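You operate a simulated robot arm through the tools that you are given. There is no shell and no other tool.

Carry out the task below with a simulated robot arm. There is one attempt and no reset: what you move stays moved.

TASK
Free the parts: push the long mould down on pin boards 62, 75 and 26.
Fine: once each, square on the board and the way round that it lies; then put it back.

Only the result counts: the job must be done as asked and must still hold three seconds after the hand-in. Knocking over, shifting, dropping, spilling or breaking anything else fails it.

THE ROBOT
A 6-joint arm with a fingered hand, fixed in place. Base frame: the origin is on the floor under the middle of its stand, x ahead of it, y to its left, z up; the work surface is at about z = 0.812. Units: m, rad, N and s.
With the tool pointing down near the work surface it reaches from about 0.3 to 0.7 m from the base axis. Its first joint turns from -2.897 to 2.897 rad. Payload 4 kg.
The TCP is the grasp point between the finger pads, 0.022 m short of the fingertips. In the tool frame z runs along the fingers and y along their closing line. The gripper opens to 0.112 m; its body begins 0.06 m behind the TCP. The gripper is a hand of 4 fingers: y runs from the thumb to the fingers, the wrist lies at [0, 0, -0.218] in the tool frame, and closing takes about 1.5 s.
Orientation is that of the tool frame in the base frame, as a unit quaternion [x, y, z, w]. With the fingers straight down and closing along the base's y, the tool's x points along the base's -x, its y along +y and its z along -z.

THE INTERFACE
- The arm moves only by the tool move_arm. Its argument "deltas" is a list of rows, each a list of 2 entries, a list of its own where there are three numbers: the shift along the tool's x, y, z in m, then the turn, a rotation vector about the tool's x, y, z in rad. In form: [[[dx, dy, dz], [ax, ay, az]], ...]. A call has 1 to 20 rows; each row shifts and turns the commanded pose from where the row before left it, along the tool's axes as they then stand. "grip" is the closure, from 0 (fully open) to 1 (shut), set as the call begins (left out, the last holds). A row lasts 0.2 s, in which the tool goes at most 0.05 m and 0.15 rad; a call with a longer step from one row to the next is refused whole, and so is a gripper value outside its range. Where a pose cannot be reached the arm comes as near as it can. A force on the tool above 40 N (or 10 N above the force at the start of the call, whichever is more), or a blocked arm, ends the call early, and 0.2 s more pass. The fingers move at their own pace (about 0.045 m/s each) and stop on an object; they squeeze with about 27 N. The grip force told is the motor's: it shows also when the fingers shut on nothing. Time passes only in rows, and 0.2 s behind the last, so rows that do not move let the fingers close. The reply holds the time, the measured pose of the TCP, the force on the tool along the base axes, the opening and the grip force, in the units named above and with some noise, with the torque about the TCP (base axes, N m) and any sound that the robot's microphone picked up.
- Cameras (640 x 400 px; columns grow to the right, rows downward): "scene" is fixed at [0.4004, 0.5001, 1.3721]; the picture's right is [-0.92, 0.40, 0.00], its down [0.39, 0.89, -0.23] and it looks along [-0.09, -0.21, -0.97] (base axes); focal length 278 px, centre (320, 200). "wrist" rides on the gripper at [0.069, 0.004, -0.083] in the tool frame; the picture's right is [-0.06, 1.00, 0.00], its down [-0.77, -0.05, -0.64] and it looks along [-0.64, -0.04, 0.77] (tool axes); focal length 243 px, centre (320, 200). There is no depth. A picture from a camera that has moved, and an enlarged one, comes with that camera's place and axes in the base frame and with its lens.
- grab_frame(camera): a new picture of that camera. The clock stands still meanwhile.
- finger_targets(finger1, finger2, finger3, thumb_bend): sets how far each is bent, from 0 (flat) to 100 (curled in); at 30 the hand is open as for a grip, at 70 the pads meet at the TCP. One left out holds its place. A second passes; each finger stops where it meets its share of the squeeze, and holds until it gets a number again. A gripper value or a shape takes the hand back. It gives what a move gives, with no picture; readings hold the bend of each and the force on the fingers (four entries, about 0 where the hand has none), thumb and palm.
- preshape(shape): the hand has 4 fingers and takes this shape, open, in about a second: jaw (thumb against the fingers, like two jaws); tri (thumb and two fingers); tip (a fingertip pinch); poke (one finger out to press); point (the index stretched); flat (the hand flat); cup (the hand cupped); fist (a fist). The gripper value then closes the fingers along that shape, each until it touches; the sizes above hold for jaw. It gives what a move gives, with no picture.
- inspect(camera, box): a new picture of the part [left, top, right, bottom] of that camera's present view, enlarged. The clock stands still meanwhile.
- sign_off(): hands the job in; it is judged then, once.

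Nothing tells you positions but the pictures and the camera data. Unless the task says otherwise, let go and move clear before handing in.

The tools are called after "Request:" by a JSON object that holds its "name" and its "arguments". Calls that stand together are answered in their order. move_arm: Moves the arm, as the interface text tells. Its arguments: {"type":"object","properties":{"deltas":{"type":"array","items":{"type":"array"}},"grip":{"type":"number"}},"required":["deltas"]} The other tools are called the same way: preshape (shape) gives the hand a shape; finger_targets (finger1, finger2, finger3, thumb_bend) moves the fingers one by one; grab_frame (camera) takes a picture; inspect (camera, box) takes an enlarged picture of a part of a camera's view; sign_off () hands the job in.

At the start:

```text
time: 0.0
position: [0.1598, 0.3541, 1.0133]
tcp_rot: [0.0, 1.0, 0.001, 0.001]
ft_force: [-0.1, -0.4, 0.4]
wrist_torque: [0.02, 0.0, -0.01]
grip_width: 0.112
finger_force: 0.0
shape: jaw
bend: [30.0, 30.0, 30.0, 30.0]
finger forces: [0.0, 0.1, 0.1, 0.0, 0.0, 0.0]
```

scene: 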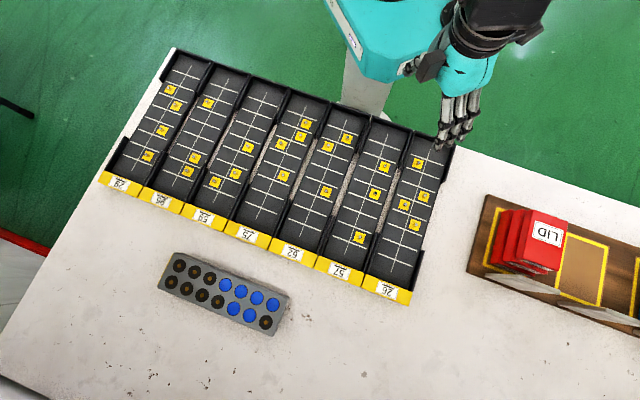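
wrist: 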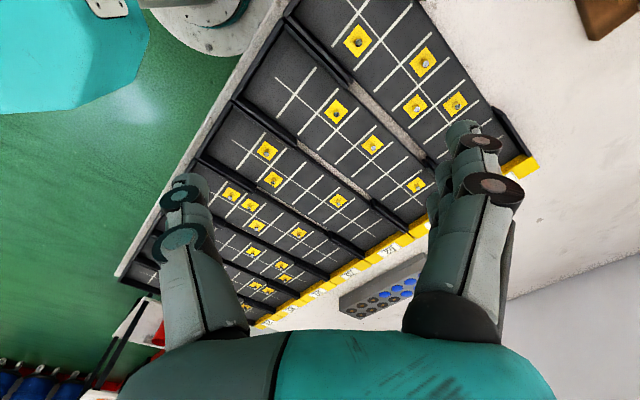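

I see seven pin boards with number tags, a grey block with two rows of seven holes (some holding blue parts) in front of them, and a red-lid box rack to the side. I'll take closer looks before moving anything.

Request:
{"name": "inspect", "arguments": {"camera": "scene", "box": [140, 230, 310, 350]}}

Request:
{"name": "inspect", "arguments": {"camera": "scene", "box": [220, 80, 460, 310]}}

Request:
{"name": "inspect", "arguments": {"camera": "scene", "box": [90, 40, 330, 260]}}

Request:
{"name": "inspect", "arguments": {"camera": "scene", "box": [440, 160, 640, 350]}}

```text
3.33 times, centred on (225, 290) of scene
camera zoom: at [0.4004, 0.5001, 1.3721], right [-0.92, 0.4, 0.0], down [0.39, 0.89, -0.23], along [-0.09, -0.21, -0.97], focal length 928 px, centre (637, -100)
```

zoom: 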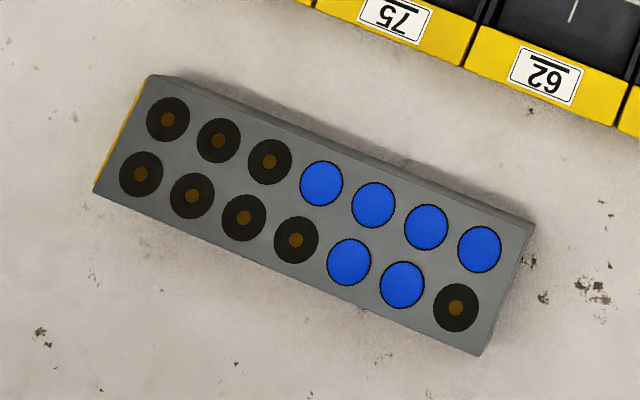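

```text
1.74 times, centred on (340, 195) of scene
camera zoom: at [0.4004, 0.5001, 1.3721], right [-0.92, 0.4, 0.0], down [0.39, 0.89, -0.23], along [-0.09, -0.21, -0.97], focal length 484 px, centre (285, 209)
```

zoom: 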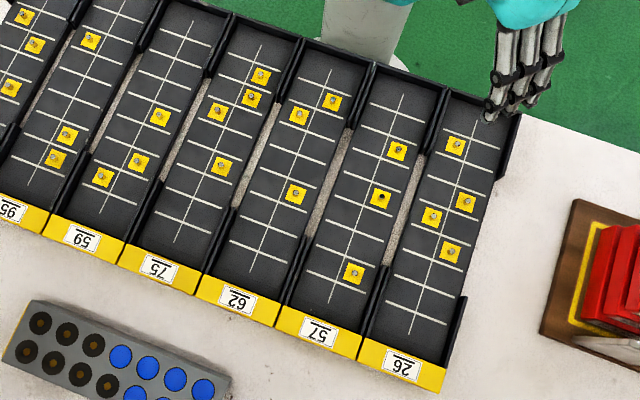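

```text
1.82 times, centred on (210, 150) of scene
camera zoom: at [0.4004, 0.5001, 1.3721], right [-0.92, 0.4, 0.0], down [0.39, 0.89, -0.23], along [-0.09, -0.21, -0.97], focal length 506 px, centre (520, 291)
```

zoom: 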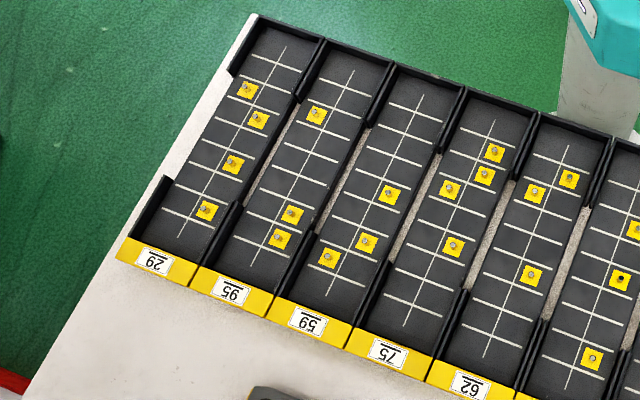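

```text
2.11 times, centred on (540, 255) of scene
camera zoom: at [0.4004, 0.5001, 1.3721], right [-0.92, 0.4, 0.0], down [0.39, 0.89, -0.23], along [-0.09, -0.21, -0.97], focal length 586 px, centre (-143, 84)
```

zoom: 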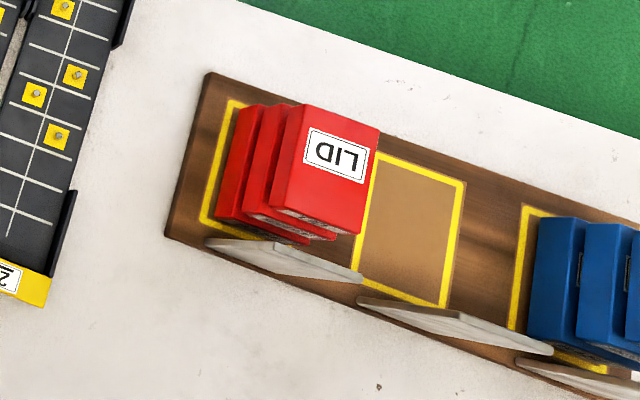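

The mould lies across the board row with its yellow-striped end to the left, and the labels read upside down from this camera. I need precise board geometry, pin positions and label readings, so I'll zoom in further.

Request:
{"name": "inspect", "arguments": {"camera": "scene", "box": [225, 90, 345, 165]}}

Request:
{"name": "inspect", "arguments": {"camera": "scene", "box": [225, 165, 345, 240]}}

Request:
{"name": "inspect", "arguments": {"camera": "scene", "box": [225, 220, 345, 295]}}

Request:
{"name": "inspect", "arguments": {"camera": "scene", "box": [340, 120, 460, 195]}}

Request:
{"name": "inspect", "arguments": {"camera": "scene", "box": [340, 180, 460, 255]}}

Request:
{"name": "inspect", "arguments": {"camera": "scene", "box": [320, 235, 440, 310]}}

Request:
{"name": "inspect", "arguments": {"camera": "scene", "box": [95, 165, 215, 240]}}

```text
5.33 times, centred on (285, 128) of scene
camera zoom: at [0.4004, 0.5001, 1.3721], right [-0.92, 0.4, 0.0], down [0.39, 0.89, -0.23], along [-0.09, -0.21, -0.97], focal length 1484 px, centre (507, 587)
```

zoom: 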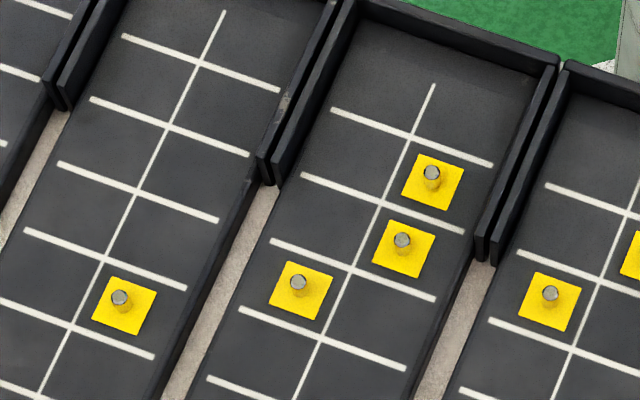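

```text
5.33 times, centred on (285, 202) of scene
camera zoom: at [0.4004, 0.5001, 1.3721], right [-0.92, 0.4, 0.0], down [0.39, 0.89, -0.23], along [-0.09, -0.21, -0.97], focal length 1484 px, centre (507, 187)
```

zoom: 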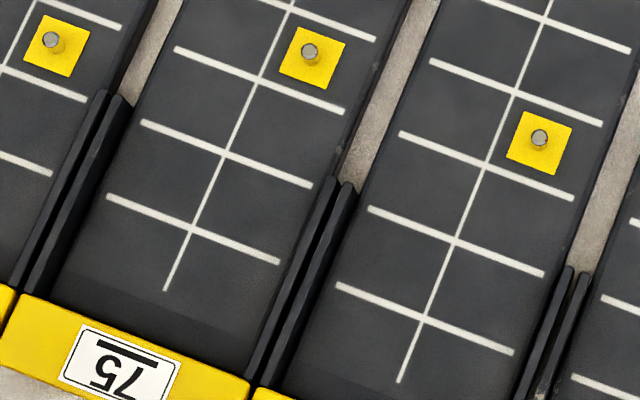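

```text
5.33 times, centred on (285, 258) of scene
camera zoom: at [0.4004, 0.5001, 1.3721], right [-0.92, 0.4, 0.0], down [0.39, 0.89, -0.23], along [-0.09, -0.21, -0.97], focal length 1484 px, centre (507, -107)
```

zoom: 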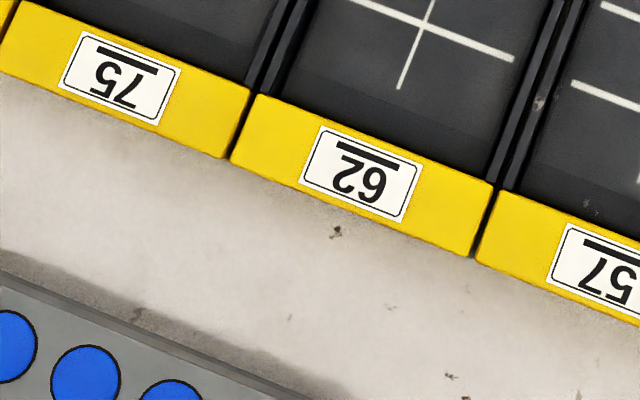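

```text
5.33 times, centred on (400, 158) of scene
camera zoom: at [0.4004, 0.5001, 1.3721], right [-0.92, 0.4, 0.0], down [0.39, 0.89, -0.23], along [-0.09, -0.21, -0.97], focal length 1484 px, centre (-107, 427)
```

zoom: 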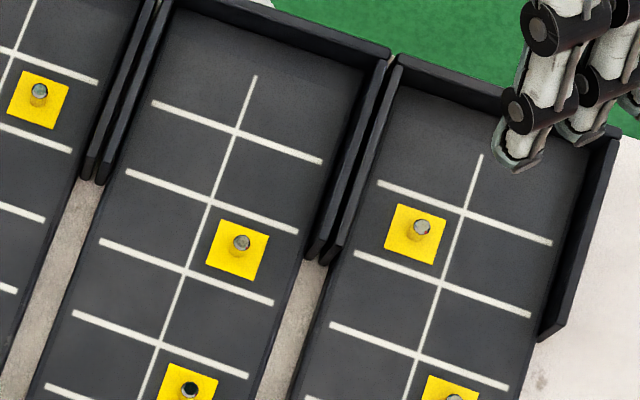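

```text
5.33 times, centred on (400, 218) of scene
camera zoom: at [0.4004, 0.5001, 1.3721], right [-0.92, 0.4, 0.0], down [0.39, 0.89, -0.23], along [-0.09, -0.21, -0.97], focal length 1484 px, centre (-107, 107)
```

zoom: 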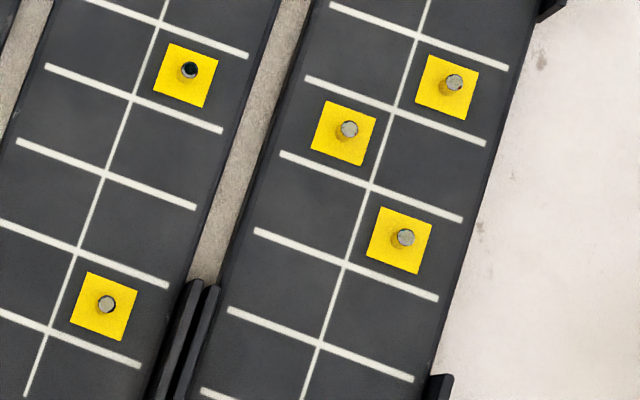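

```text
5.33 times, centred on (380, 272) of scene
camera zoom: at [0.4004, 0.5001, 1.3721], right [-0.92, 0.4, 0.0], down [0.39, 0.89, -0.23], along [-0.09, -0.21, -0.97], focal length 1484 px, centre (0, -187)
```

zoom: 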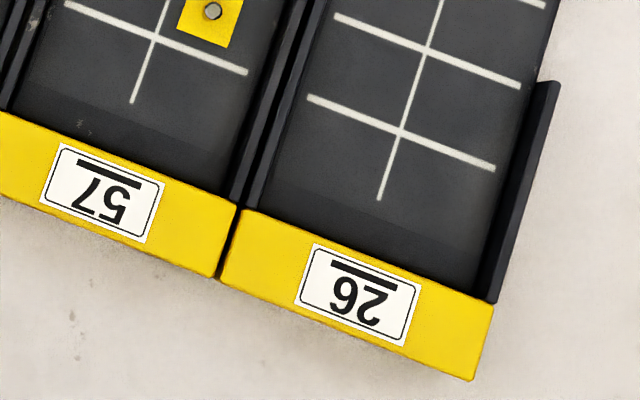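

```text
5.33 times, centred on (155, 202) of scene
camera zoom: at [0.4004, 0.5001, 1.3721], right [-0.92, 0.4, 0.0], down [0.39, 0.89, -0.23], along [-0.09, -0.21, -0.97], focal length 1484 px, centre (1200, 187)
```

zoom: 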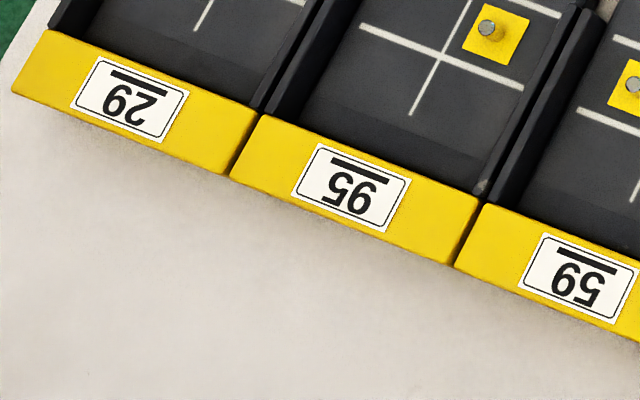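

Pins: board 75 has right 1, 2, 5 and left 3; board 62 has right 1, 5 and left 2; board 26 has left 1, 4 and right 3, 5. With the mould's yellow end turned to the yellow label end of the boards, these exactly cover its six blue parts, so that is the way round. I'll turn the hand and move toward the mould for a close look and to check the reach.

Request:
{"name": "move_arm", "arguments": {"deltas": [[[0, 0, 0], [0, 0, 0.1309]], [[0, 0, 0], [0, 0, 0.1309]], [[0, 0, 0], [0, 0, 0.1309]], [[0, 0, 0], [0, 0, 0.1309]], [[0, 0, 0], [0, 0, 0.1309]], [[0, 0, 0], [0, 0, 0.1309]], [[-0.0205, 0.0361, -0.0062], [0, 0, 0]], [[-0.0205, 0.0361, -0.0062], [0, 0, 0]], [[-0.0205, 0.0361, -0.0062], [0, 0, 0]], [[-0.0205, 0.0361, -0.0062], [0, 0, 0]], [[-0.0205, 0.0361, -0.0062], [0, 0, 0]], [[-0.0205, 0.0361, -0.0062], [0, 0, 0]]], "grip": 0}}

Request:
{"name": "grab_frame", "arguments": {"camera": "wrist"}}

Request:
{"name": "grab_frame", "arguments": {"camera": "scene"}}

```text
time: 2.6
position: [0.3986, 0.4199, 1.0498]
tcp_rot: [0.384, 0.923, 0.001, 0.0]
ft_force: [-0.2, -0.2, 0.6]
wrist_torque: [0.02, 0.01, 0.0]
grip_width: 0.1118
finger_force: 0.1
shape: jaw
bend: [30.0, 30.0, 30.0, 30.0]
finger forces: [0.0, 0.0, 0.0, 0.0, 0.0, 0.1]
```

```text
taken
camera wrist: at [0.3525, 0.4717, 1.1333], right [0.75, 0.66, 0.0], down [0.51, -0.58, 0.64], along [0.42, -0.48, -0.77], focal length 243 px, centre (320, 200)
```

wrist: 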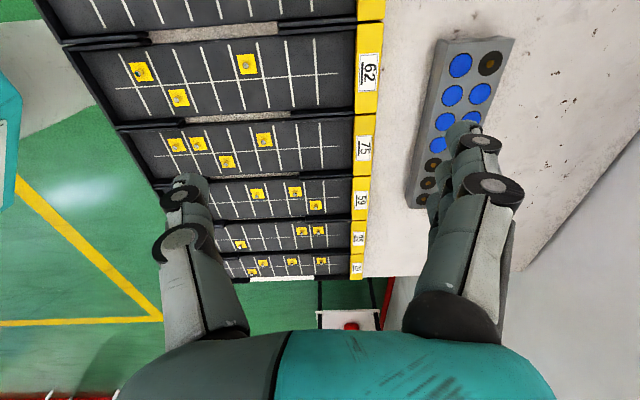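

```text
taken
```

scene: 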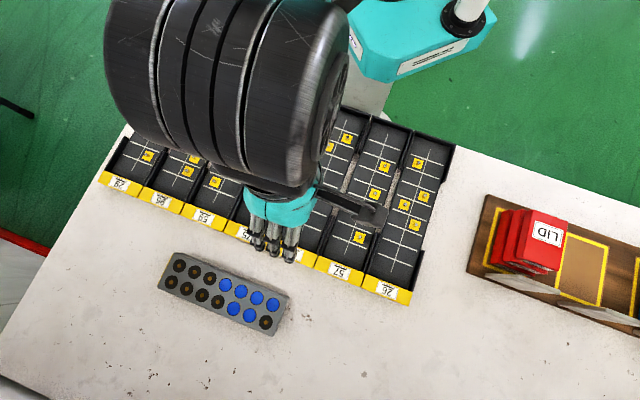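

The wrist view shows boards 62 and 75 close, and the mould beyond them. I'll enlarge the labels and the mould to confirm the numbers and the mould's height.

Request:
{"name": "inspect", "arguments": {"camera": "wrist", "box": [320, 20, 416, 80]}}

Request:
{"name": "inspect", "arguments": {"camera": "wrist", "box": [320, 120, 416, 180]}}

Request:
{"name": "inspect", "arguments": {"camera": "wrist", "box": [380, 20, 540, 220]}}

Request:
{"name": "inspect", "arguments": {"camera": "scene", "box": [355, 270, 419, 310]}}

```text
6.67 times, centred on (368, 50) of wrist
camera zoom: at [0.3525, 0.4717, 1.1333], right [0.75, 0.66, 0.0], down [0.51, -0.58, 0.64], along [0.42, -0.48, -0.77], focal length 1618 px, centre (0, 1200)
```

zoom: 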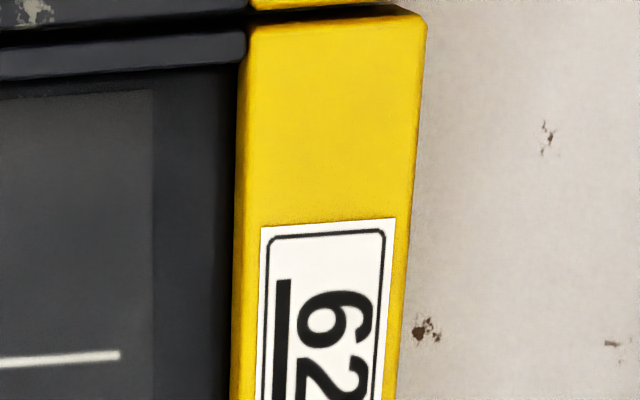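

```text
6.67 times, centred on (368, 150) of wrist
camera zoom: at [0.3525, 0.4717, 1.1333], right [0.75, 0.66, 0.0], down [0.51, -0.58, 0.64], along [0.42, -0.48, -0.77], focal length 1618 px, centre (0, 533)
```

zoom: 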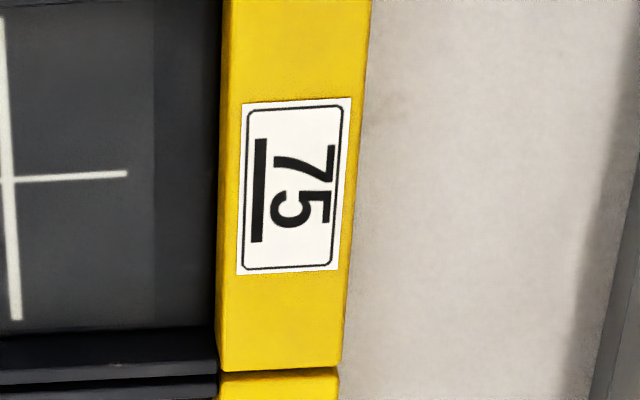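

```text
2.00 times, centred on (460, 120) of wrist
camera zoom: at [0.3525, 0.4717, 1.1333], right [0.75, 0.66, 0.0], down [0.51, -0.58, 0.64], along [0.42, -0.48, -0.77], focal length 485 px, centre (40, 360)
```

zoom: 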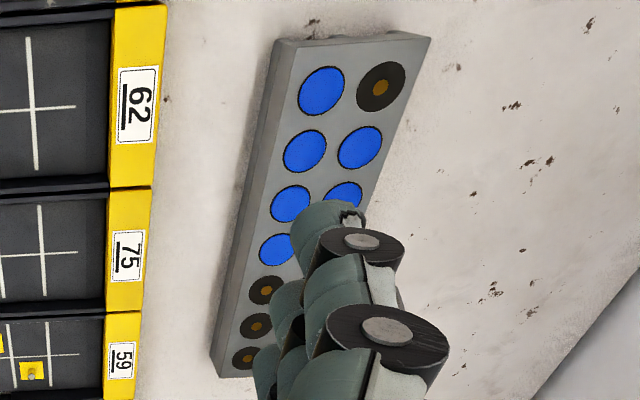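

```text
10.00 times, centred on (387, 290) of scene
camera zoom: at [0.4004, 0.5001, 1.3721], right [-0.92, 0.4, 0.0], down [0.39, 0.89, -0.23], along [-0.09, -0.21, -0.97], focal length 2784 px, centre (-350, -700)
```

zoom: 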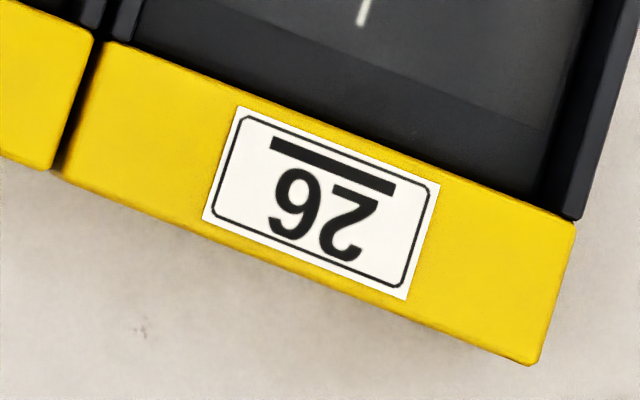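

Labels 62 and 75 are confirmed by their underlines. I'll look closer at the mould's end to get its height.

Request:
{"name": "inspect", "arguments": {"camera": "wrist", "box": [425, 25, 521, 85]}}

Request:
{"name": "inspect", "arguments": {"camera": "wrist", "box": [390, 150, 486, 210]}}

Request:
{"name": "inspect", "arguments": {"camera": "wrist", "box": [340, 170, 388, 290]}}

Request:
{"name": "inspect", "arguments": {"camera": "wrist", "box": [40, 20, 200, 120]}}

```text
6.67 times, centred on (473, 55) of wrist
camera zoom: at [0.3525, 0.4717, 1.1333], right [0.75, 0.66, 0.0], down [0.51, -0.58, 0.64], along [0.42, -0.48, -0.77], focal length 1618 px, centre (-700, 1167)
```

zoom: 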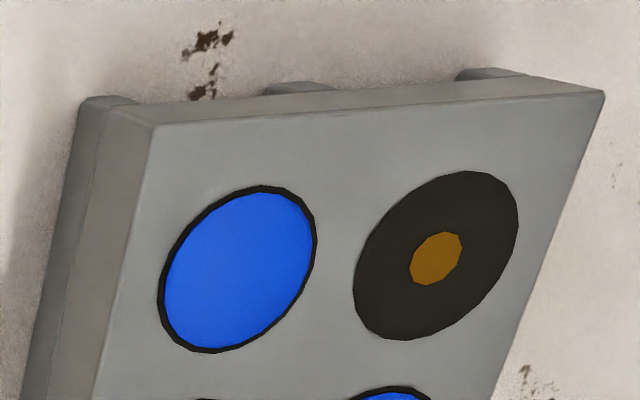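

```text
6.67 times, centred on (438, 180) of wrist
camera zoom: at [0.3525, 0.4717, 1.1333], right [0.75, 0.66, 0.0], down [0.51, -0.58, 0.64], along [0.42, -0.48, -0.77], focal length 1618 px, centre (-467, 333)
```

zoom: 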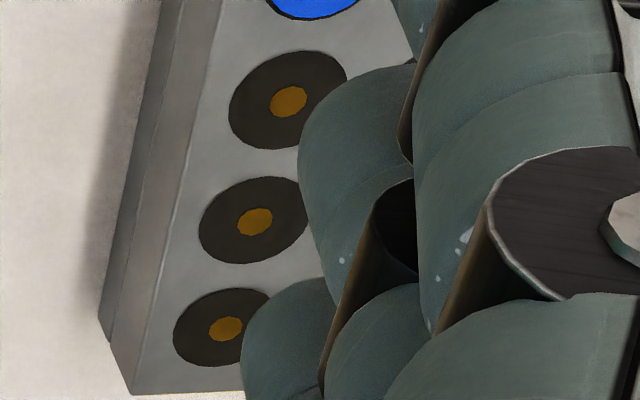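

```text
3.33 times, centred on (364, 230) of wrist
camera zoom: at [0.3525, 0.4717, 1.1333], right [0.75, 0.66, 0.0], down [0.51, -0.58, 0.64], along [0.42, -0.48, -0.77], focal length 809 px, centre (173, 100)
```

zoom: 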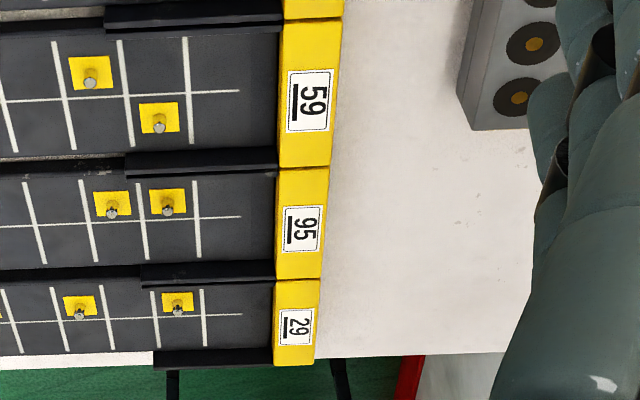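

```text
4.00 times, centred on (120, 70) of wrist
camera zoom: at [0.3525, 0.4717, 1.1333], right [0.75, 0.66, 0.0], down [0.51, -0.58, 0.64], along [0.42, -0.48, -0.77], focal length 970 px, centre (1120, 720)
```

zoom: 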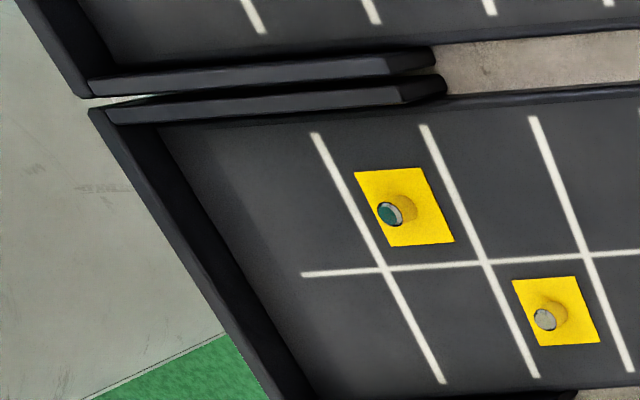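

Board 29 is confirmed at the far left, so the right-hand board is 26. The mould is about 34 mm tall on small feet and roughly centred at (0.58, 0.47), near the edge of reach, so I'll move above it and test that.

Request:
{"name": "move_arm", "arguments": {"deltas": [[[-0.0177, 0.0331, 0.008], [0, 0, 0]], [[-0.0177, 0.0331, 0.008], [0, 0, 0]], [[-0.0177, 0.0331, 0.008], [0, 0, 0]], [[-0.0177, 0.0331, 0.008], [0, 0, 0]], [[-0.0177, 0.0331, 0.008], [0, 0, 0]], [[0, 0, 0], [0, 0, 0]]], "grip": 0}}

Request:
{"name": "grab_frame", "arguments": {"camera": "wrist"}}

Request:
{"name": "grab_frame", "arguments": {"camera": "scene"}}

```text
time: 4.0
position: [0.535, 0.4385, 1.0038]
tcp_rot: [0.383, 0.924, 0.0, 0.0]
ft_force: [0.0, -0.7, 0.2]
wrist_torque: [-0.01, 0.02, -0.02]
grip_width: 0.1118
finger_force: 0.0
shape: jaw
bend: [30.0, 30.0, 30.0, 30.0]
finger forces: [0.0, 0.0, 0.0, 0.0, 0.0, 0.0]
out of reach, approached as far as the arm can: row 4, 5
```

```text
taken
camera wrist: at [0.4896, 0.4913, 1.0872], right [0.75, 0.66, 0.0], down [0.51, -0.58, 0.64], along [0.42, -0.48, -0.77], focal length 243 px, centre (320, 200)
```

wrist: 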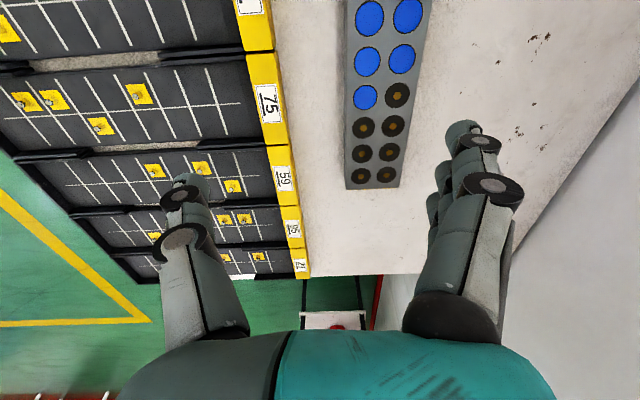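

```text
taken
```

scene: 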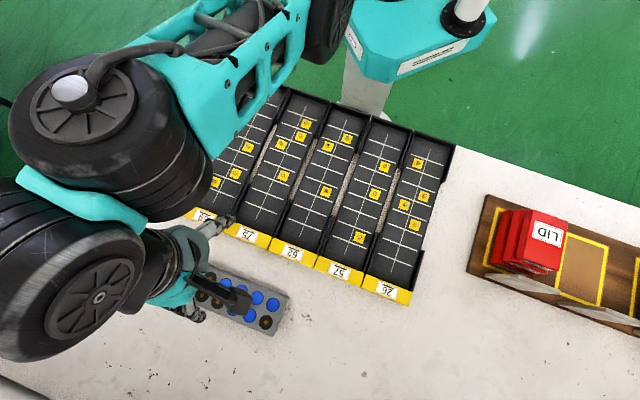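

The arm stops at about 0.69 m radius here, while the mould's middle is at about 0.745 m. I'll see whether the reach grows lower down.

Request:
{"name": "move_arm", "arguments": {"deltas": [[[0, 0, 0.035], [0, 0, 0]], [[0, 0, 0.035], [0, 0, 0]], [[0, 0, 0], [0, 0, 0]]]}}

```text
time: 4.8
position: [0.5434, 0.4448, 0.9356]
tcp_rot: [0.382, 0.924, 0.0, 0.0]
ft_force: [0.4, 0.6, -0.5]
wrist_torque: [-0.03, 0.02, 0.02]
grip_width: 0.1119
finger_force: 0.0
shape: jaw
bend: [30.0, 30.0, 30.0, 30.0]
finger forces: [0.0, 0.0, 0.0, 0.0, 0.0, 0.0]
out of reach, approached as far as the arm can: row 1, 2
```

The reach tops out at about 0.706 m with the hand vertical, so the mould's middle is about 4 cm beyond it. A hand tilt of about 13° outward brings the wrist within range, so I'll look closely at the mould from here to plan that grasp.

Request:
{"name": "grab_frame", "arguments": {"camera": "wrist"}}

Request:
{"name": "inspect", "arguments": {"camera": "wrist", "box": [340, 120, 436, 180]}}

Request:
{"name": "inspect", "arguments": {"camera": "wrist", "box": [330, 0, 450, 75]}}

```text
taken
camera wrist: at [0.497, 0.4971, 1.0192], right [0.75, 0.66, 0.0], down [0.51, -0.58, 0.64], along [0.42, -0.48, -0.77], focal length 243 px, centre (320, 200)
```

wrist: 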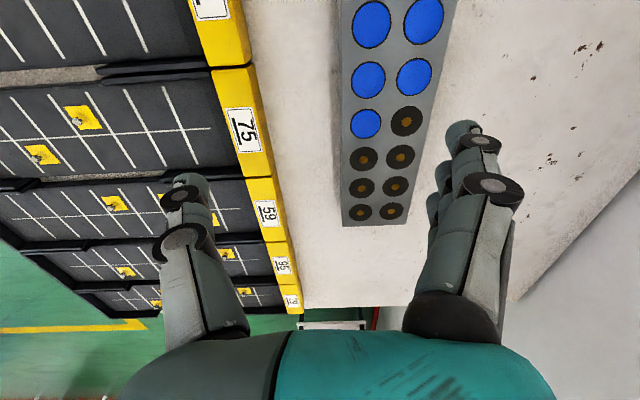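

```text
6.67 times, centred on (388, 150) of wrist
camera zoom: at [0.497, 0.4971, 1.0192], right [0.75, 0.66, 0.0], down [0.51, -0.58, 0.64], along [0.42, -0.48, -0.77], focal length 1618 px, centre (-133, 533)
```

zoom: 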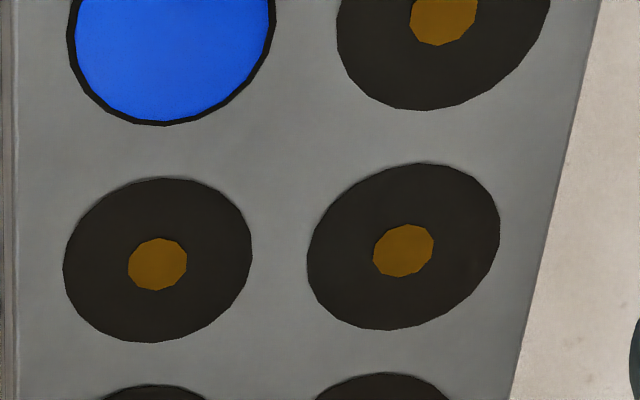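

```text
5.33 times, centred on (390, 38) of wrist
camera zoom: at [0.497, 0.4971, 1.0192], right [0.75, 0.66, 0.0], down [0.51, -0.58, 0.64], along [0.42, -0.48, -0.77], focal length 1294 px, centre (-53, 1067)
```

zoom: 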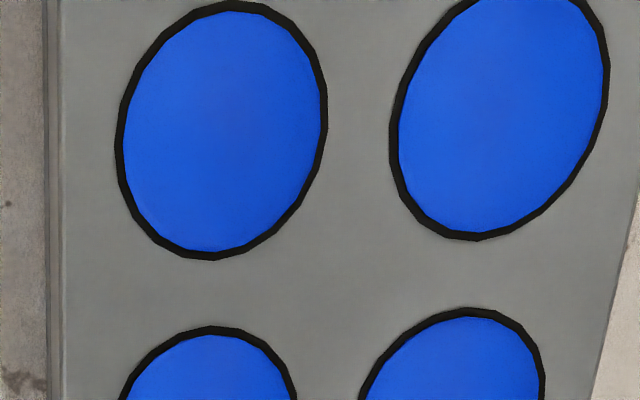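

The mould's middle is near (0.580, 0.475) and the hand's closing line is already square to it. I'll tilt the hand about 13° outward, which should let the grasp point reach over the mould.

Request:
{"name": "move_arm", "arguments": {"deltas": [[[0, 0, 0], [-0.0756, 0, 0]], [[0, 0, 0], [-0.0756, 0, 0]], [[0, 0, 0], [-0.0756, 0, 0]], [[0, 0, 0], [0, 0, 0]]], "grip": 0.2}}

Request:
{"name": "grab_frame", "arguments": {"camera": "wrist"}}

```text
time: 5.8
position: [0.5485, 0.4504, 0.9376]
tcp_rot: [0.383, 0.922, 0.047, 0.025]
ft_force: [0.1, 0.5, -0.4]
wrist_torque: [0.02, -0.01, -0.02]
grip_width: 0.0897
finger_force: 0.1
shape: jaw
bend: [59.0, 59.0, 59.0, 55.0]
finger forces: [0.0, 0.0, 0.0, 0.0, 0.0, 0.0]
out of reach, approached as far as the arm can: row 1, 3
```

```text
taken
camera wrist: at [0.4959, 0.4981, 1.0202], right [0.75, 0.66, 0.11], down [0.45, -0.62, 0.64], along [0.49, -0.43, -0.76], focal length 243 px, centre (320, 200)
```

wrist: 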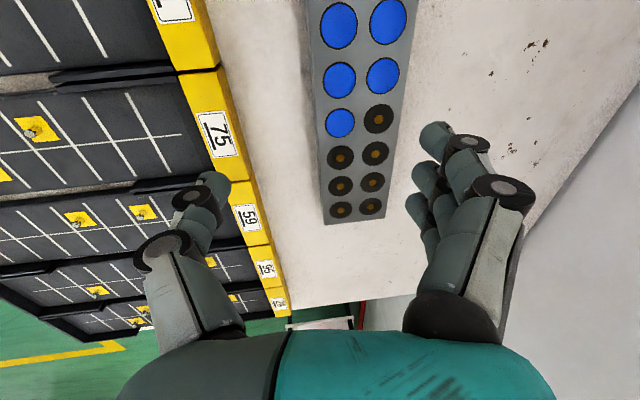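

The arm took only about half the tilt. I'll give it a few still rows to see whether it settles nearer.

Request:
{"name": "move_arm", "arguments": {"deltas": [[[0, 0, 0], [0, 0, 0]], [[0, 0, 0], [0, 0, 0]], [[0, 0, 0], [0, 0, 0]]]}}

```text
time: 6.6
position: [0.5484, 0.4519, 0.9374]
tcp_rot: [0.382, 0.923, 0.048, 0.025]
ft_force: [0.8, 0.3, 0.4]
wrist_torque: [-0.02, 0.01, -0.05]
grip_width: 0.0897
finger_force: 0.1
shape: jaw
bend: [59.0, 59.0, 59.0, 55.0]
finger forces: [0.0, 0.1, 0.1, 0.0, 0.0, 0.0]
```

The commanded pose seems to reset to what is reachable. I'll pull inward a little while tilting to the full angle, then try to extend outward again.

Request:
{"name": "move_arm", "arguments": {"deltas": [[[0, -0.03, 0], [-0.06, 0, 0]], [[0, -0.02, 0], [-0.06, 0, 0]], [[0, 0, 0], [0, 0, 0]]]}}

Request:
{"name": "move_arm", "arguments": {"deltas": [[[0, 0.02, 0.005], [0, 0, 0]], [[0, 0.02, 0.005], [0, 0, 0]], [[0, 0.02, 0.005], [0, 0, 0]], [[0, 0, 0], [0, 0, 0]]]}}

```text
time: 7.4
position: [0.5207, 0.4307, 0.9794]
tcp_rot: [0.381, 0.92, 0.076, 0.041]
ft_force: [0.1, -0.4, 0.2]
wrist_torque: [0.02, 0.0, 0.01]
grip_width: 0.0896
finger_force: 0.1
shape: jaw
bend: [59.0, 59.0, 59.0, 55.0]
finger forces: [0.0, 0.1, 0.0, 0.1, 0.0, 0.0]
out of reach, approached as far as the arm can: row 1, 2
```

```text
time: 8.4
position: [0.5664, 0.4699, 0.9767]
tcp_rot: [0.382, 0.92, 0.075, 0.045]
ft_force: [-0.3, 0.1, 0.4]
wrist_torque: [-0.01, 0.03, 0.0]
grip_width: 0.0898
finger_force: 0.1
shape: jaw
bend: [59.0, 59.0, 59.0, 55.0]
finger forces: [0.1, 0.0, 0.0, 0.0, 0.1, 0.1]
out of reach, approached as far as the arm can: row 3
```

With about 10° of tilt the grasp point now reaches 0.736 m. Next I'll step straight down in small moves and watch what the arm does.

Request:
{"name": "move_arm", "arguments": {"deltas": [[[0, -0.0035, 0.0197], [0, 0, 0]], [[0, -0.0035, 0.0197], [0, 0, 0]], [[0, 0, 0], [0, 0, 0]]]}}

```text
time: 9.2
position: [0.5684, 0.4732, 0.9359]
tcp_rot: [0.382, 0.92, 0.075, 0.04]
ft_force: [-0.6, 0.5, 0.1]
wrist_torque: [0.03, -0.01, -0.01]
grip_width: 0.0897
finger_force: 0.1
shape: jaw
bend: [59.0, 59.0, 59.0, 55.0]
finger forces: [0.0, 0.1, 0.0, 0.1, 0.0, 0.0]
out of reach, approached as far as the arm can: row 2
```

Now at radius 0.74 m with about 10° of tilt. I'll add a little tilt, centre over the mould and go further down, staying above its top.

Request:
{"name": "move_arm", "arguments": {"deltas": [[[-0.0035, 0, 0], [-0.03, 0, 0]], [[-0.0035, 0, 0.01], [-0.03, 0, 0]], [[0, 0.003, 0.01], [0, 0, 0]], [[0, 0.003, 0.01], [0, 0, 0]], [[0, 0, 0], [0, 0, 0]]]}}

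Request:
{"name": "grab_frame", "arguments": {"camera": "wrist"}}

Request:
{"name": "grab_frame", "arguments": {"camera": "scene"}}

```text
time: 10.4
position: [0.5863, 0.4786, 0.91]
tcp_rot: [0.38, 0.918, 0.104, 0.053]
ft_force: [0.0, 0.5, -0.5]
wrist_torque: [-0.04, -0.01, 0.0]
grip_width: 0.0899
finger_force: 0.2
shape: jaw
bend: [59.0, 59.0, 59.0, 55.0]
finger forces: [0.0, 0.0, 0.0, 0.1, 0.1, 0.0]
out of reach, approached as far as the arm can: row 1, 2, 4
```

```text
taken
camera wrist: at [0.5265, 0.5184, 0.9908], right [0.73, 0.64, 0.23], down [0.39, -0.67, 0.62], along [0.56, -0.37, -0.75], focal length 243 px, centre (320, 200)
```

wrist: 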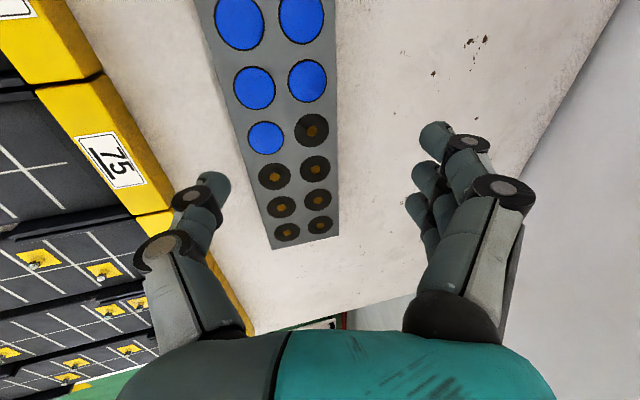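

```text
taken
```

scene: 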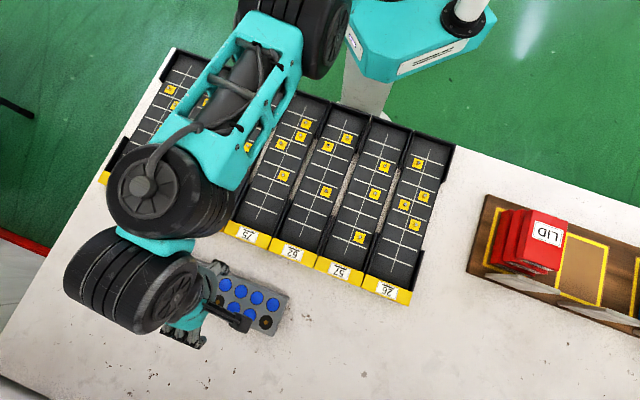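

The reach works now, but at this tilt the outer fingertips would sit high on the mould while the thumb sits low. I'll test how far the thumb can curl out of the way, so the fingers alone can hook the far side and draw the mould nearer.

Request:
{"name": "finger_targets", "arguments": {"thumb_bend": 100, "finger1": 30, "finger2": 30, "finger3": 30}}

Request:
{"name": "grab_frame", "arguments": {"camera": "wrist"}}

Request:
{"name": "grab_frame", "arguments": {"camera": "scene"}}

```text
time: 11.4
position: [0.5866, 0.4793, 0.9091]
tcp_rot: [0.381, 0.917, 0.104, 0.051]
ft_force: [0.5, -0.9, 0.3]
wrist_torque: [-0.01, -0.01, -0.04]
grip_width: 0.0413
finger_force: 0.0
shape: fingers
bend: [30.0, 30.0, 30.0, 100.0]
finger forces: [0.0, 0.1, 0.1, 0.1, 0.0, 0.0]
```

```text
taken
camera wrist: at [0.5265, 0.5184, 0.9907], right [0.73, 0.64, 0.23], down [0.39, -0.67, 0.62], along [0.56, -0.37, -0.75], focal length 243 px, centre (320, 200)
```

wrist: 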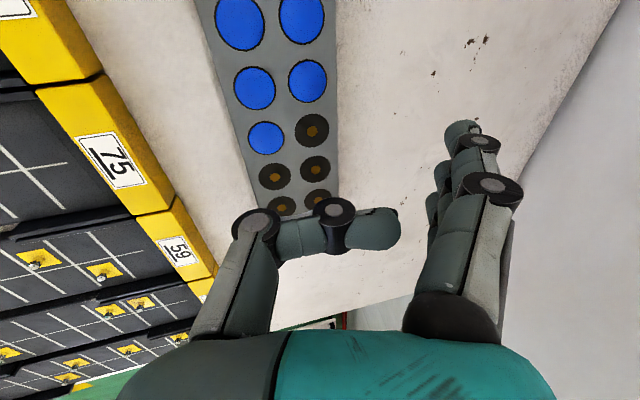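

```text
taken
```

scene: 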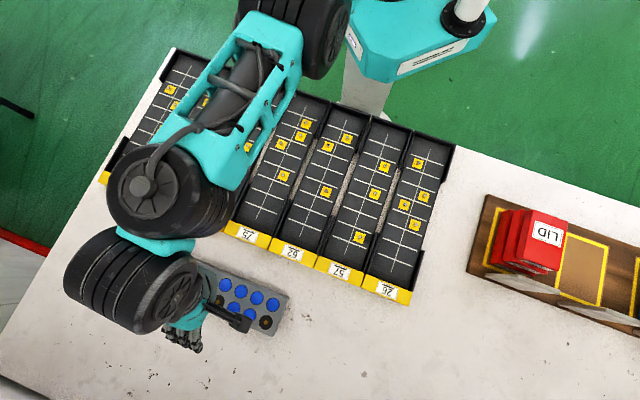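

The thumb only curls level, so hooking isn't much better. A direct grasp at about 10° of tilt gives decent contact on both sides, so I'll go back to the jaw shape, ease the tilt and come down around the mould.

Request:
{"name": "preshape", "arguments": {"shape": "jaw"}}

Request:
{"name": "move_arm", "arguments": {"deltas": [[[0, 0, 0], [0.025, 0.0075, 0]], [[0, 0, 0], [0.025, 0.0075, 0]], [[0.0006, -0.0056, 0.0088], [0, 0, 0]], [[0.0006, -0.0056, 0.0088], [0, 0, 0]], [[0.0005, -0.0056, 0.0088], [0, 0, 0]], [[0, 0, 0], [0, 0, 0]]], "grip": 0.08}}

Request:
{"name": "grab_frame", "arguments": {"camera": "wrist"}}

```text
time: 12.3
position: [0.5871, 0.4789, 0.9103]
tcp_rot: [0.379, 0.918, 0.104, 0.051]
ft_force: [0.4, -0.6, -0.2]
wrist_torque: [-0.01, 0.0, -0.02]
grip_width: 0.1117
finger_force: 0.0
shape: jaw
bend: [30.0, 30.0, 30.0, 30.0]
finger forces: [0.1, 0.1, 0.1, 0.1, 0.0, 0.0]
```

```text
time: 13.7
position: [0.5714, 0.4648, 0.8798]
tcp_rot: [0.38, 0.92, 0.084, 0.034]
ft_force: [0.1, -0.1, -0.5]
wrist_torque: [-0.01, -0.02, 0.03]
grip_width: 0.1032
finger_force: 0.1
shape: jaw
bend: [45.0, 45.0, 45.0, 41.0]
finger forces: [0.1, 0.1, 0.1, 0.0, 0.0, 0.1]
out of reach, approached as far as the arm can: row 1, 2
```

```text
taken
camera wrist: at [0.5141, 0.5055, 0.9628], right [0.74, 0.65, 0.18], down [0.42, -0.66, 0.62], along [0.52, -0.38, -0.76], focal length 243 px, centre (320, 200)
```

wrist: 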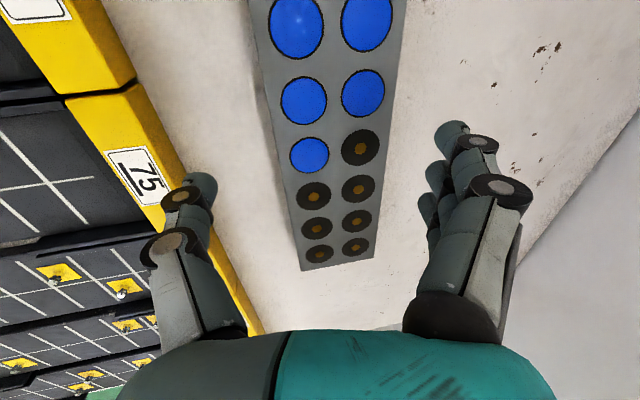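

I'm well placed over the mould now. I'll go down around it to about 0.850, watching the force, then check the picture.

Request:
{"name": "move_arm", "arguments": {"deltas": [[[0.001, 0.0035, 0.0105], [0, 0, 0]], [[0.001, 0.001, 0.0105], [0, 0, 0]], [[0.001, 0, 0.01], [0, 0, 0]], [[0, 0, 0], [0, 0, 0]]]}}

Request:
{"name": "grab_frame", "arguments": {"camera": "wrist"}}

Request:
{"name": "inspect", "arguments": {"camera": "scene", "box": [130, 220, 320, 360]}}

```text
time: 14.7
position: [0.576, 0.4739, 0.8501]
tcp_rot: [0.381, 0.92, 0.084, 0.034]
ft_force: [0.2, 0.4, 0.1]
wrist_torque: [-0.02, -0.02, -0.01]
grip_width: 0.1032
finger_force: 0.1
shape: jaw
bend: [45.0, 45.0, 45.0, 41.0]
finger forces: [0.1, 0.0, 0.0, 0.1, 0.1, 0.0]
```

```text
taken
camera wrist: at [0.5199, 0.5145, 0.933], right [0.74, 0.65, 0.18], down [0.42, -0.66, 0.62], along [0.52, -0.38, -0.76], focal length 243 px, centre (320, 200)
```

wrist: 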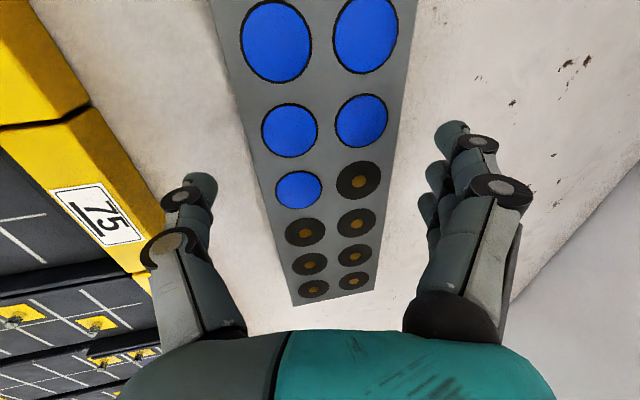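

```text
2.86 times, centred on (225, 290) of scene
camera zoom: at [0.4004, 0.5001, 1.3721], right [-0.92, 0.4, 0.0], down [0.39, 0.89, -0.23], along [-0.09, -0.21, -0.97], focal length 795 px, centre (591, -57)
```

zoom: 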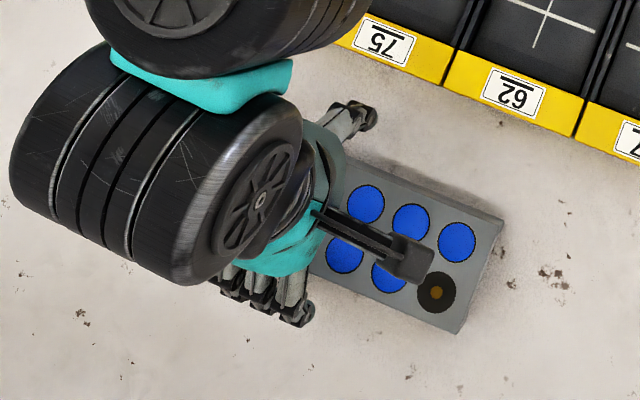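

The hand straddles the mould evenly with no contact. I'll go down the last 3 mm, shift 3 mm toward its middle and close the fingers.

Request:
{"name": "move_arm", "arguments": {"deltas": [[[0.0015, 0.0, 0.0015], [0, 0, 0]], [[0.0015, 0.0, 0.0015], [0, 0, 0]], [[0, 0, 0], [0, 0, 0]]]}}

Request:
{"name": "move_arm", "arguments": {"deltas": [[[0, 0, 0], [0, 0, 0]], [[0, 0, 0], [0, 0, 0]], [[0, 0, 0], [0, 0, 0]], [[0, 0, 0], [0, 0, 0]], [[0, 0, 0], [0, 0, 0]], [[0, 0, 0], [0, 0, 0]], [[0, 0, 0], [0, 0, 0]]], "grip": 1}}

Request:
{"name": "grab_frame", "arguments": {"camera": "wrist"}}

Request:
{"name": "inspect", "arguments": {"camera": "scene", "box": [130, 220, 320, 360]}}

```text
time: 15.5
position: [0.5747, 0.4758, 0.8478]
tcp_rot: [0.381, 0.92, 0.085, 0.035]
ft_force: [-0.4, 0.3, 0.6]
wrist_torque: [-0.01, 0.01, 0.02]
grip_width: 0.1033
finger_force: 0.1
shape: jaw
bend: [45.0, 45.0, 45.0, 41.0]
finger forces: [0.0, 0.0, 0.1, 0.0, 0.0, 0.0]
```

```text
time: 17.1
position: [0.5753, 0.4748, 0.8504]
tcp_rot: [0.381, 0.92, 0.086, 0.035]
ft_force: [-6.6, -6.6, 31.1]
wrist_torque: [0.04, -0.04, -0.03]
grip_width: 0.0022
finger_force: 26.5
shape: jaw
bend: [74.0, 74.0, 73.0, 72.0]
finger forces: [0.0, 34.0, 0.1, 0.1, 0.0, 0.0]
```

```text
taken
camera wrist: at [0.518, 0.5166, 0.9329], right [0.74, 0.65, 0.19], down [0.42, -0.66, 0.62], along [0.53, -0.38, -0.76], focal length 243 px, centre (320, 200)
```

wrist: 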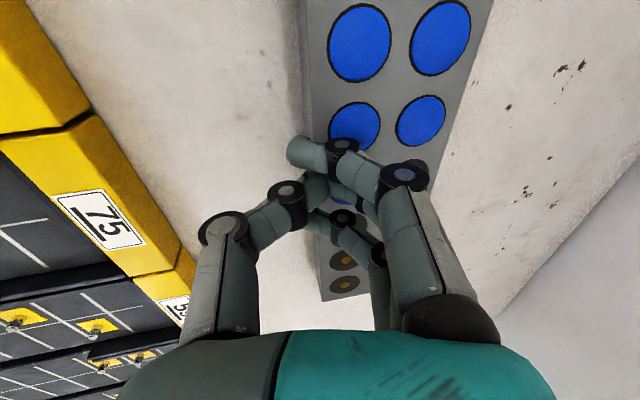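

```text
2.86 times, centred on (225, 290) of scene
camera zoom: at [0.4004, 0.5001, 1.3721], right [-0.92, 0.4, 0.0], down [0.39, 0.89, -0.23], along [-0.09, -0.21, -0.97], focal length 795 px, centre (591, -57)
```

zoom: 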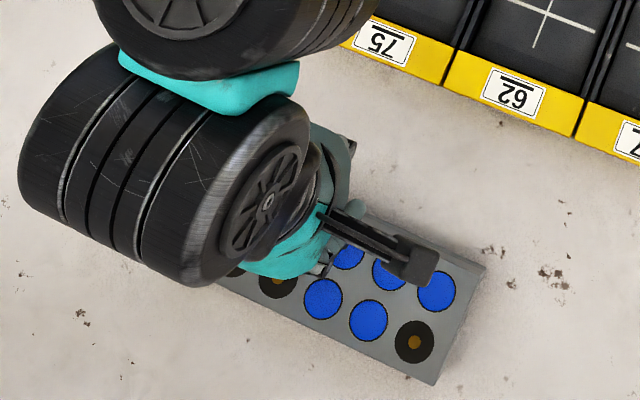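

The fingers rode over the mould's top and the thumb pushed it outward a little; the grasp was too shallow on the far side. I'll open, rise and re-measure.

Request:
{"name": "move_arm", "arguments": {"deltas": [[[0, 0, -0.002], [0, 0, 0]], [[0, 0, -0.003], [0, 0, 0]], [[0, 0, 0], [0, 0, 0]], [[0, 0, 0], [0, 0, 0]], [[0, 0, 0], [0, 0, 0]], [[0, 0, 0], [0, 0, 0]], [[0, 0, 0], [0, 0, 0]], [[0, 0, 0], [0, 0, 0]]], "grip": 0}}

Request:
{"name": "grab_frame", "arguments": {"camera": "wrist"}}

Request:
{"name": "inspect", "arguments": {"camera": "scene", "box": [130, 220, 320, 360]}}

```text
time: 18.9
position: [0.5742, 0.4754, 0.8508]
tcp_rot: [0.381, 0.92, 0.085, 0.035]
ft_force: [0.1, -0.9, 0.2]
wrist_torque: [-0.01, 0.01, 0.0]
grip_width: 0.112
finger_force: 0.1
shape: jaw
bend: [30.0, 30.0, 30.0, 30.0]
finger forces: [0.0, 0.0, 0.1, 0.0, 0.0, 0.1]
```

```text
taken
camera wrist: at [0.517, 0.5161, 0.9347], right [0.74, 0.65, 0.18], down [0.42, -0.66, 0.62], along [0.52, -0.38, -0.76], focal length 243 px, centre (320, 200)
```

wrist: 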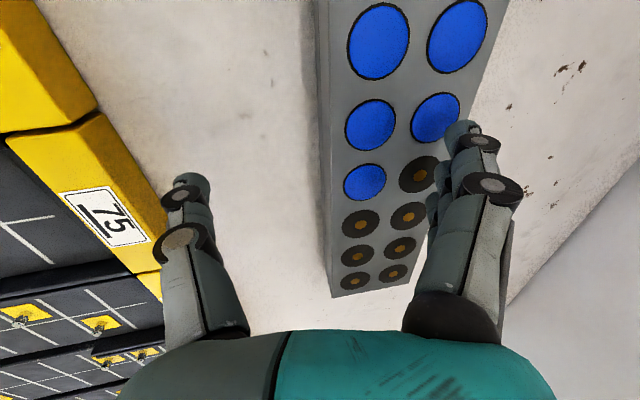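

```text
2.86 times, centred on (225, 290) of scene
camera zoom: at [0.4004, 0.5001, 1.3721], right [-0.92, 0.4, 0.0], down [0.39, 0.89, -0.23], along [-0.09, -0.21, -0.97], focal length 795 px, centre (591, -57)
```

zoom: 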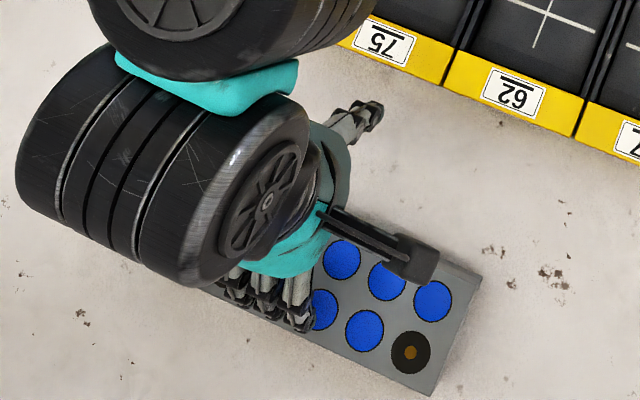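

The mould has slid about 36 mm outward, so I need to draw it back in. I'll rise clear and try the pointing shape, to hook a stretched finger over its far side.

Request:
{"name": "move_arm", "arguments": {"deltas": [[[0, -0.005, -0.02], [0, 0, 0]], [[0, -0.005, -0.02], [0, 0, 0]], [[0, -0.005, -0.02], [0, 0, 0]], [[0, 0, -0.02], [0, 0, 0]], [[0, 0, 0], [0, 0, 0]]]}}

Request:
{"name": "preshape", "arguments": {"shape": "point"}}

Request:
{"name": "grab_frame", "arguments": {"camera": "wrist"}}

Request:
{"name": "grab_frame", "arguments": {"camera": "scene"}}

```text
time: 20.1
position: [0.5529, 0.4537, 0.9286]
tcp_rot: [0.381, 0.92, 0.084, 0.035]
ft_force: [0.5, -0.3, 0.6]
wrist_torque: [0.01, 0.0, 0.0]
grip_width: 0.1119
finger_force: 0.0
shape: jaw
bend: [30.0, 30.0, 30.0, 30.0]
finger forces: [0.1, 0.0, 0.0, 0.0, 0.1, 0.1]
```

```text
time: 21.0
position: [0.5539, 0.4528, 0.9276]
tcp_rot: [0.381, 0.92, 0.084, 0.035]
ft_force: [-0.1, 0.4, 0.5]
wrist_torque: [-0.01, 0.0, 0.02]
grip_width: 0.0
finger_force: 0.0
shape: point
bend: [31.0, 100.0, 99.0, 93.0]
finger forces: [0.0, 0.1, 0.0, 0.0, 0.0, 0.0]
```

```text
taken
camera wrist: at [0.4964, 0.4948, 1.011], right [0.74, 0.65, 0.18], down [0.42, -0.66, 0.62], along [0.52, -0.38, -0.76], focal length 243 px, centre (320, 200)
```

wrist: 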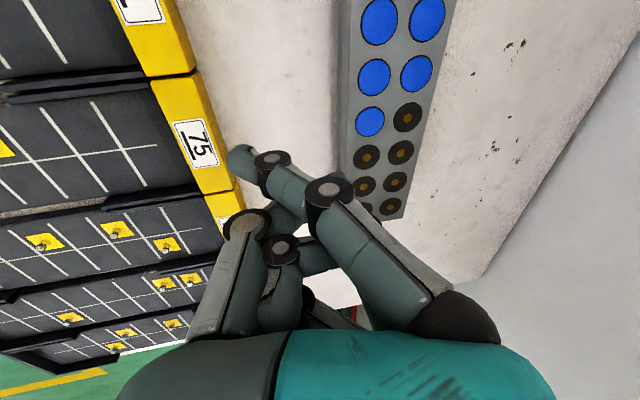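

```text
taken
```

scene: 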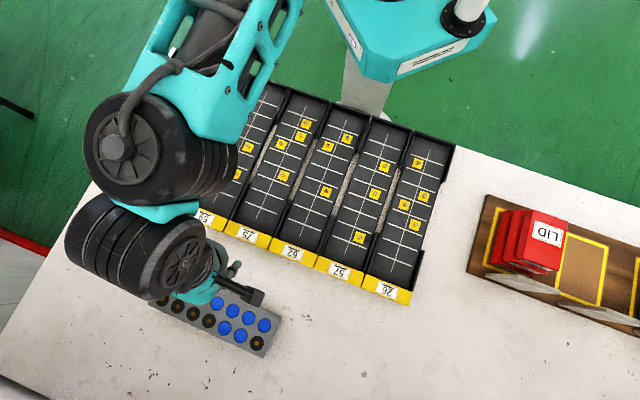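

In this shape the index leans inward, which doesn't help. I'll try the three fingers straight with the thumb curled away.

Request:
{"name": "finger_targets", "arguments": {"finger1": 0, "finger2": 0, "finger3": 0, "thumb_bend": 100}}

Request:
{"name": "grab_frame", "arguments": {"camera": "wrist"}}

```text
time: 22.0
position: [0.5534, 0.4546, 0.9296]
tcp_rot: [0.381, 0.92, 0.085, 0.035]
ft_force: [-0.9, 0.1, 0.0]
wrist_torque: [0.01, -0.02, 0.01]
grip_width: 0.0561
finger_force: 0.1
shape: fingers
bend: [0.0, 100.0, 0.0, 94.0]
finger forces: [0.0, 0.0, 0.0, 0.1, 0.0, 0.0]
```

```text
taken
camera wrist: at [0.4964, 0.4948, 1.011], right [0.74, 0.65, 0.18], down [0.42, -0.66, 0.62], along [0.52, -0.38, -0.76], focal length 243 px, centre (320, 200)
```

wrist: 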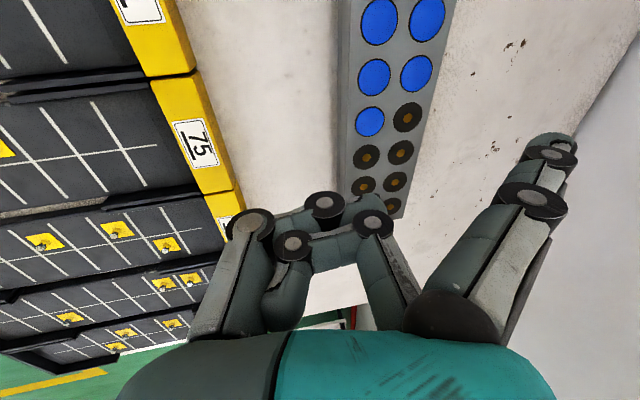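

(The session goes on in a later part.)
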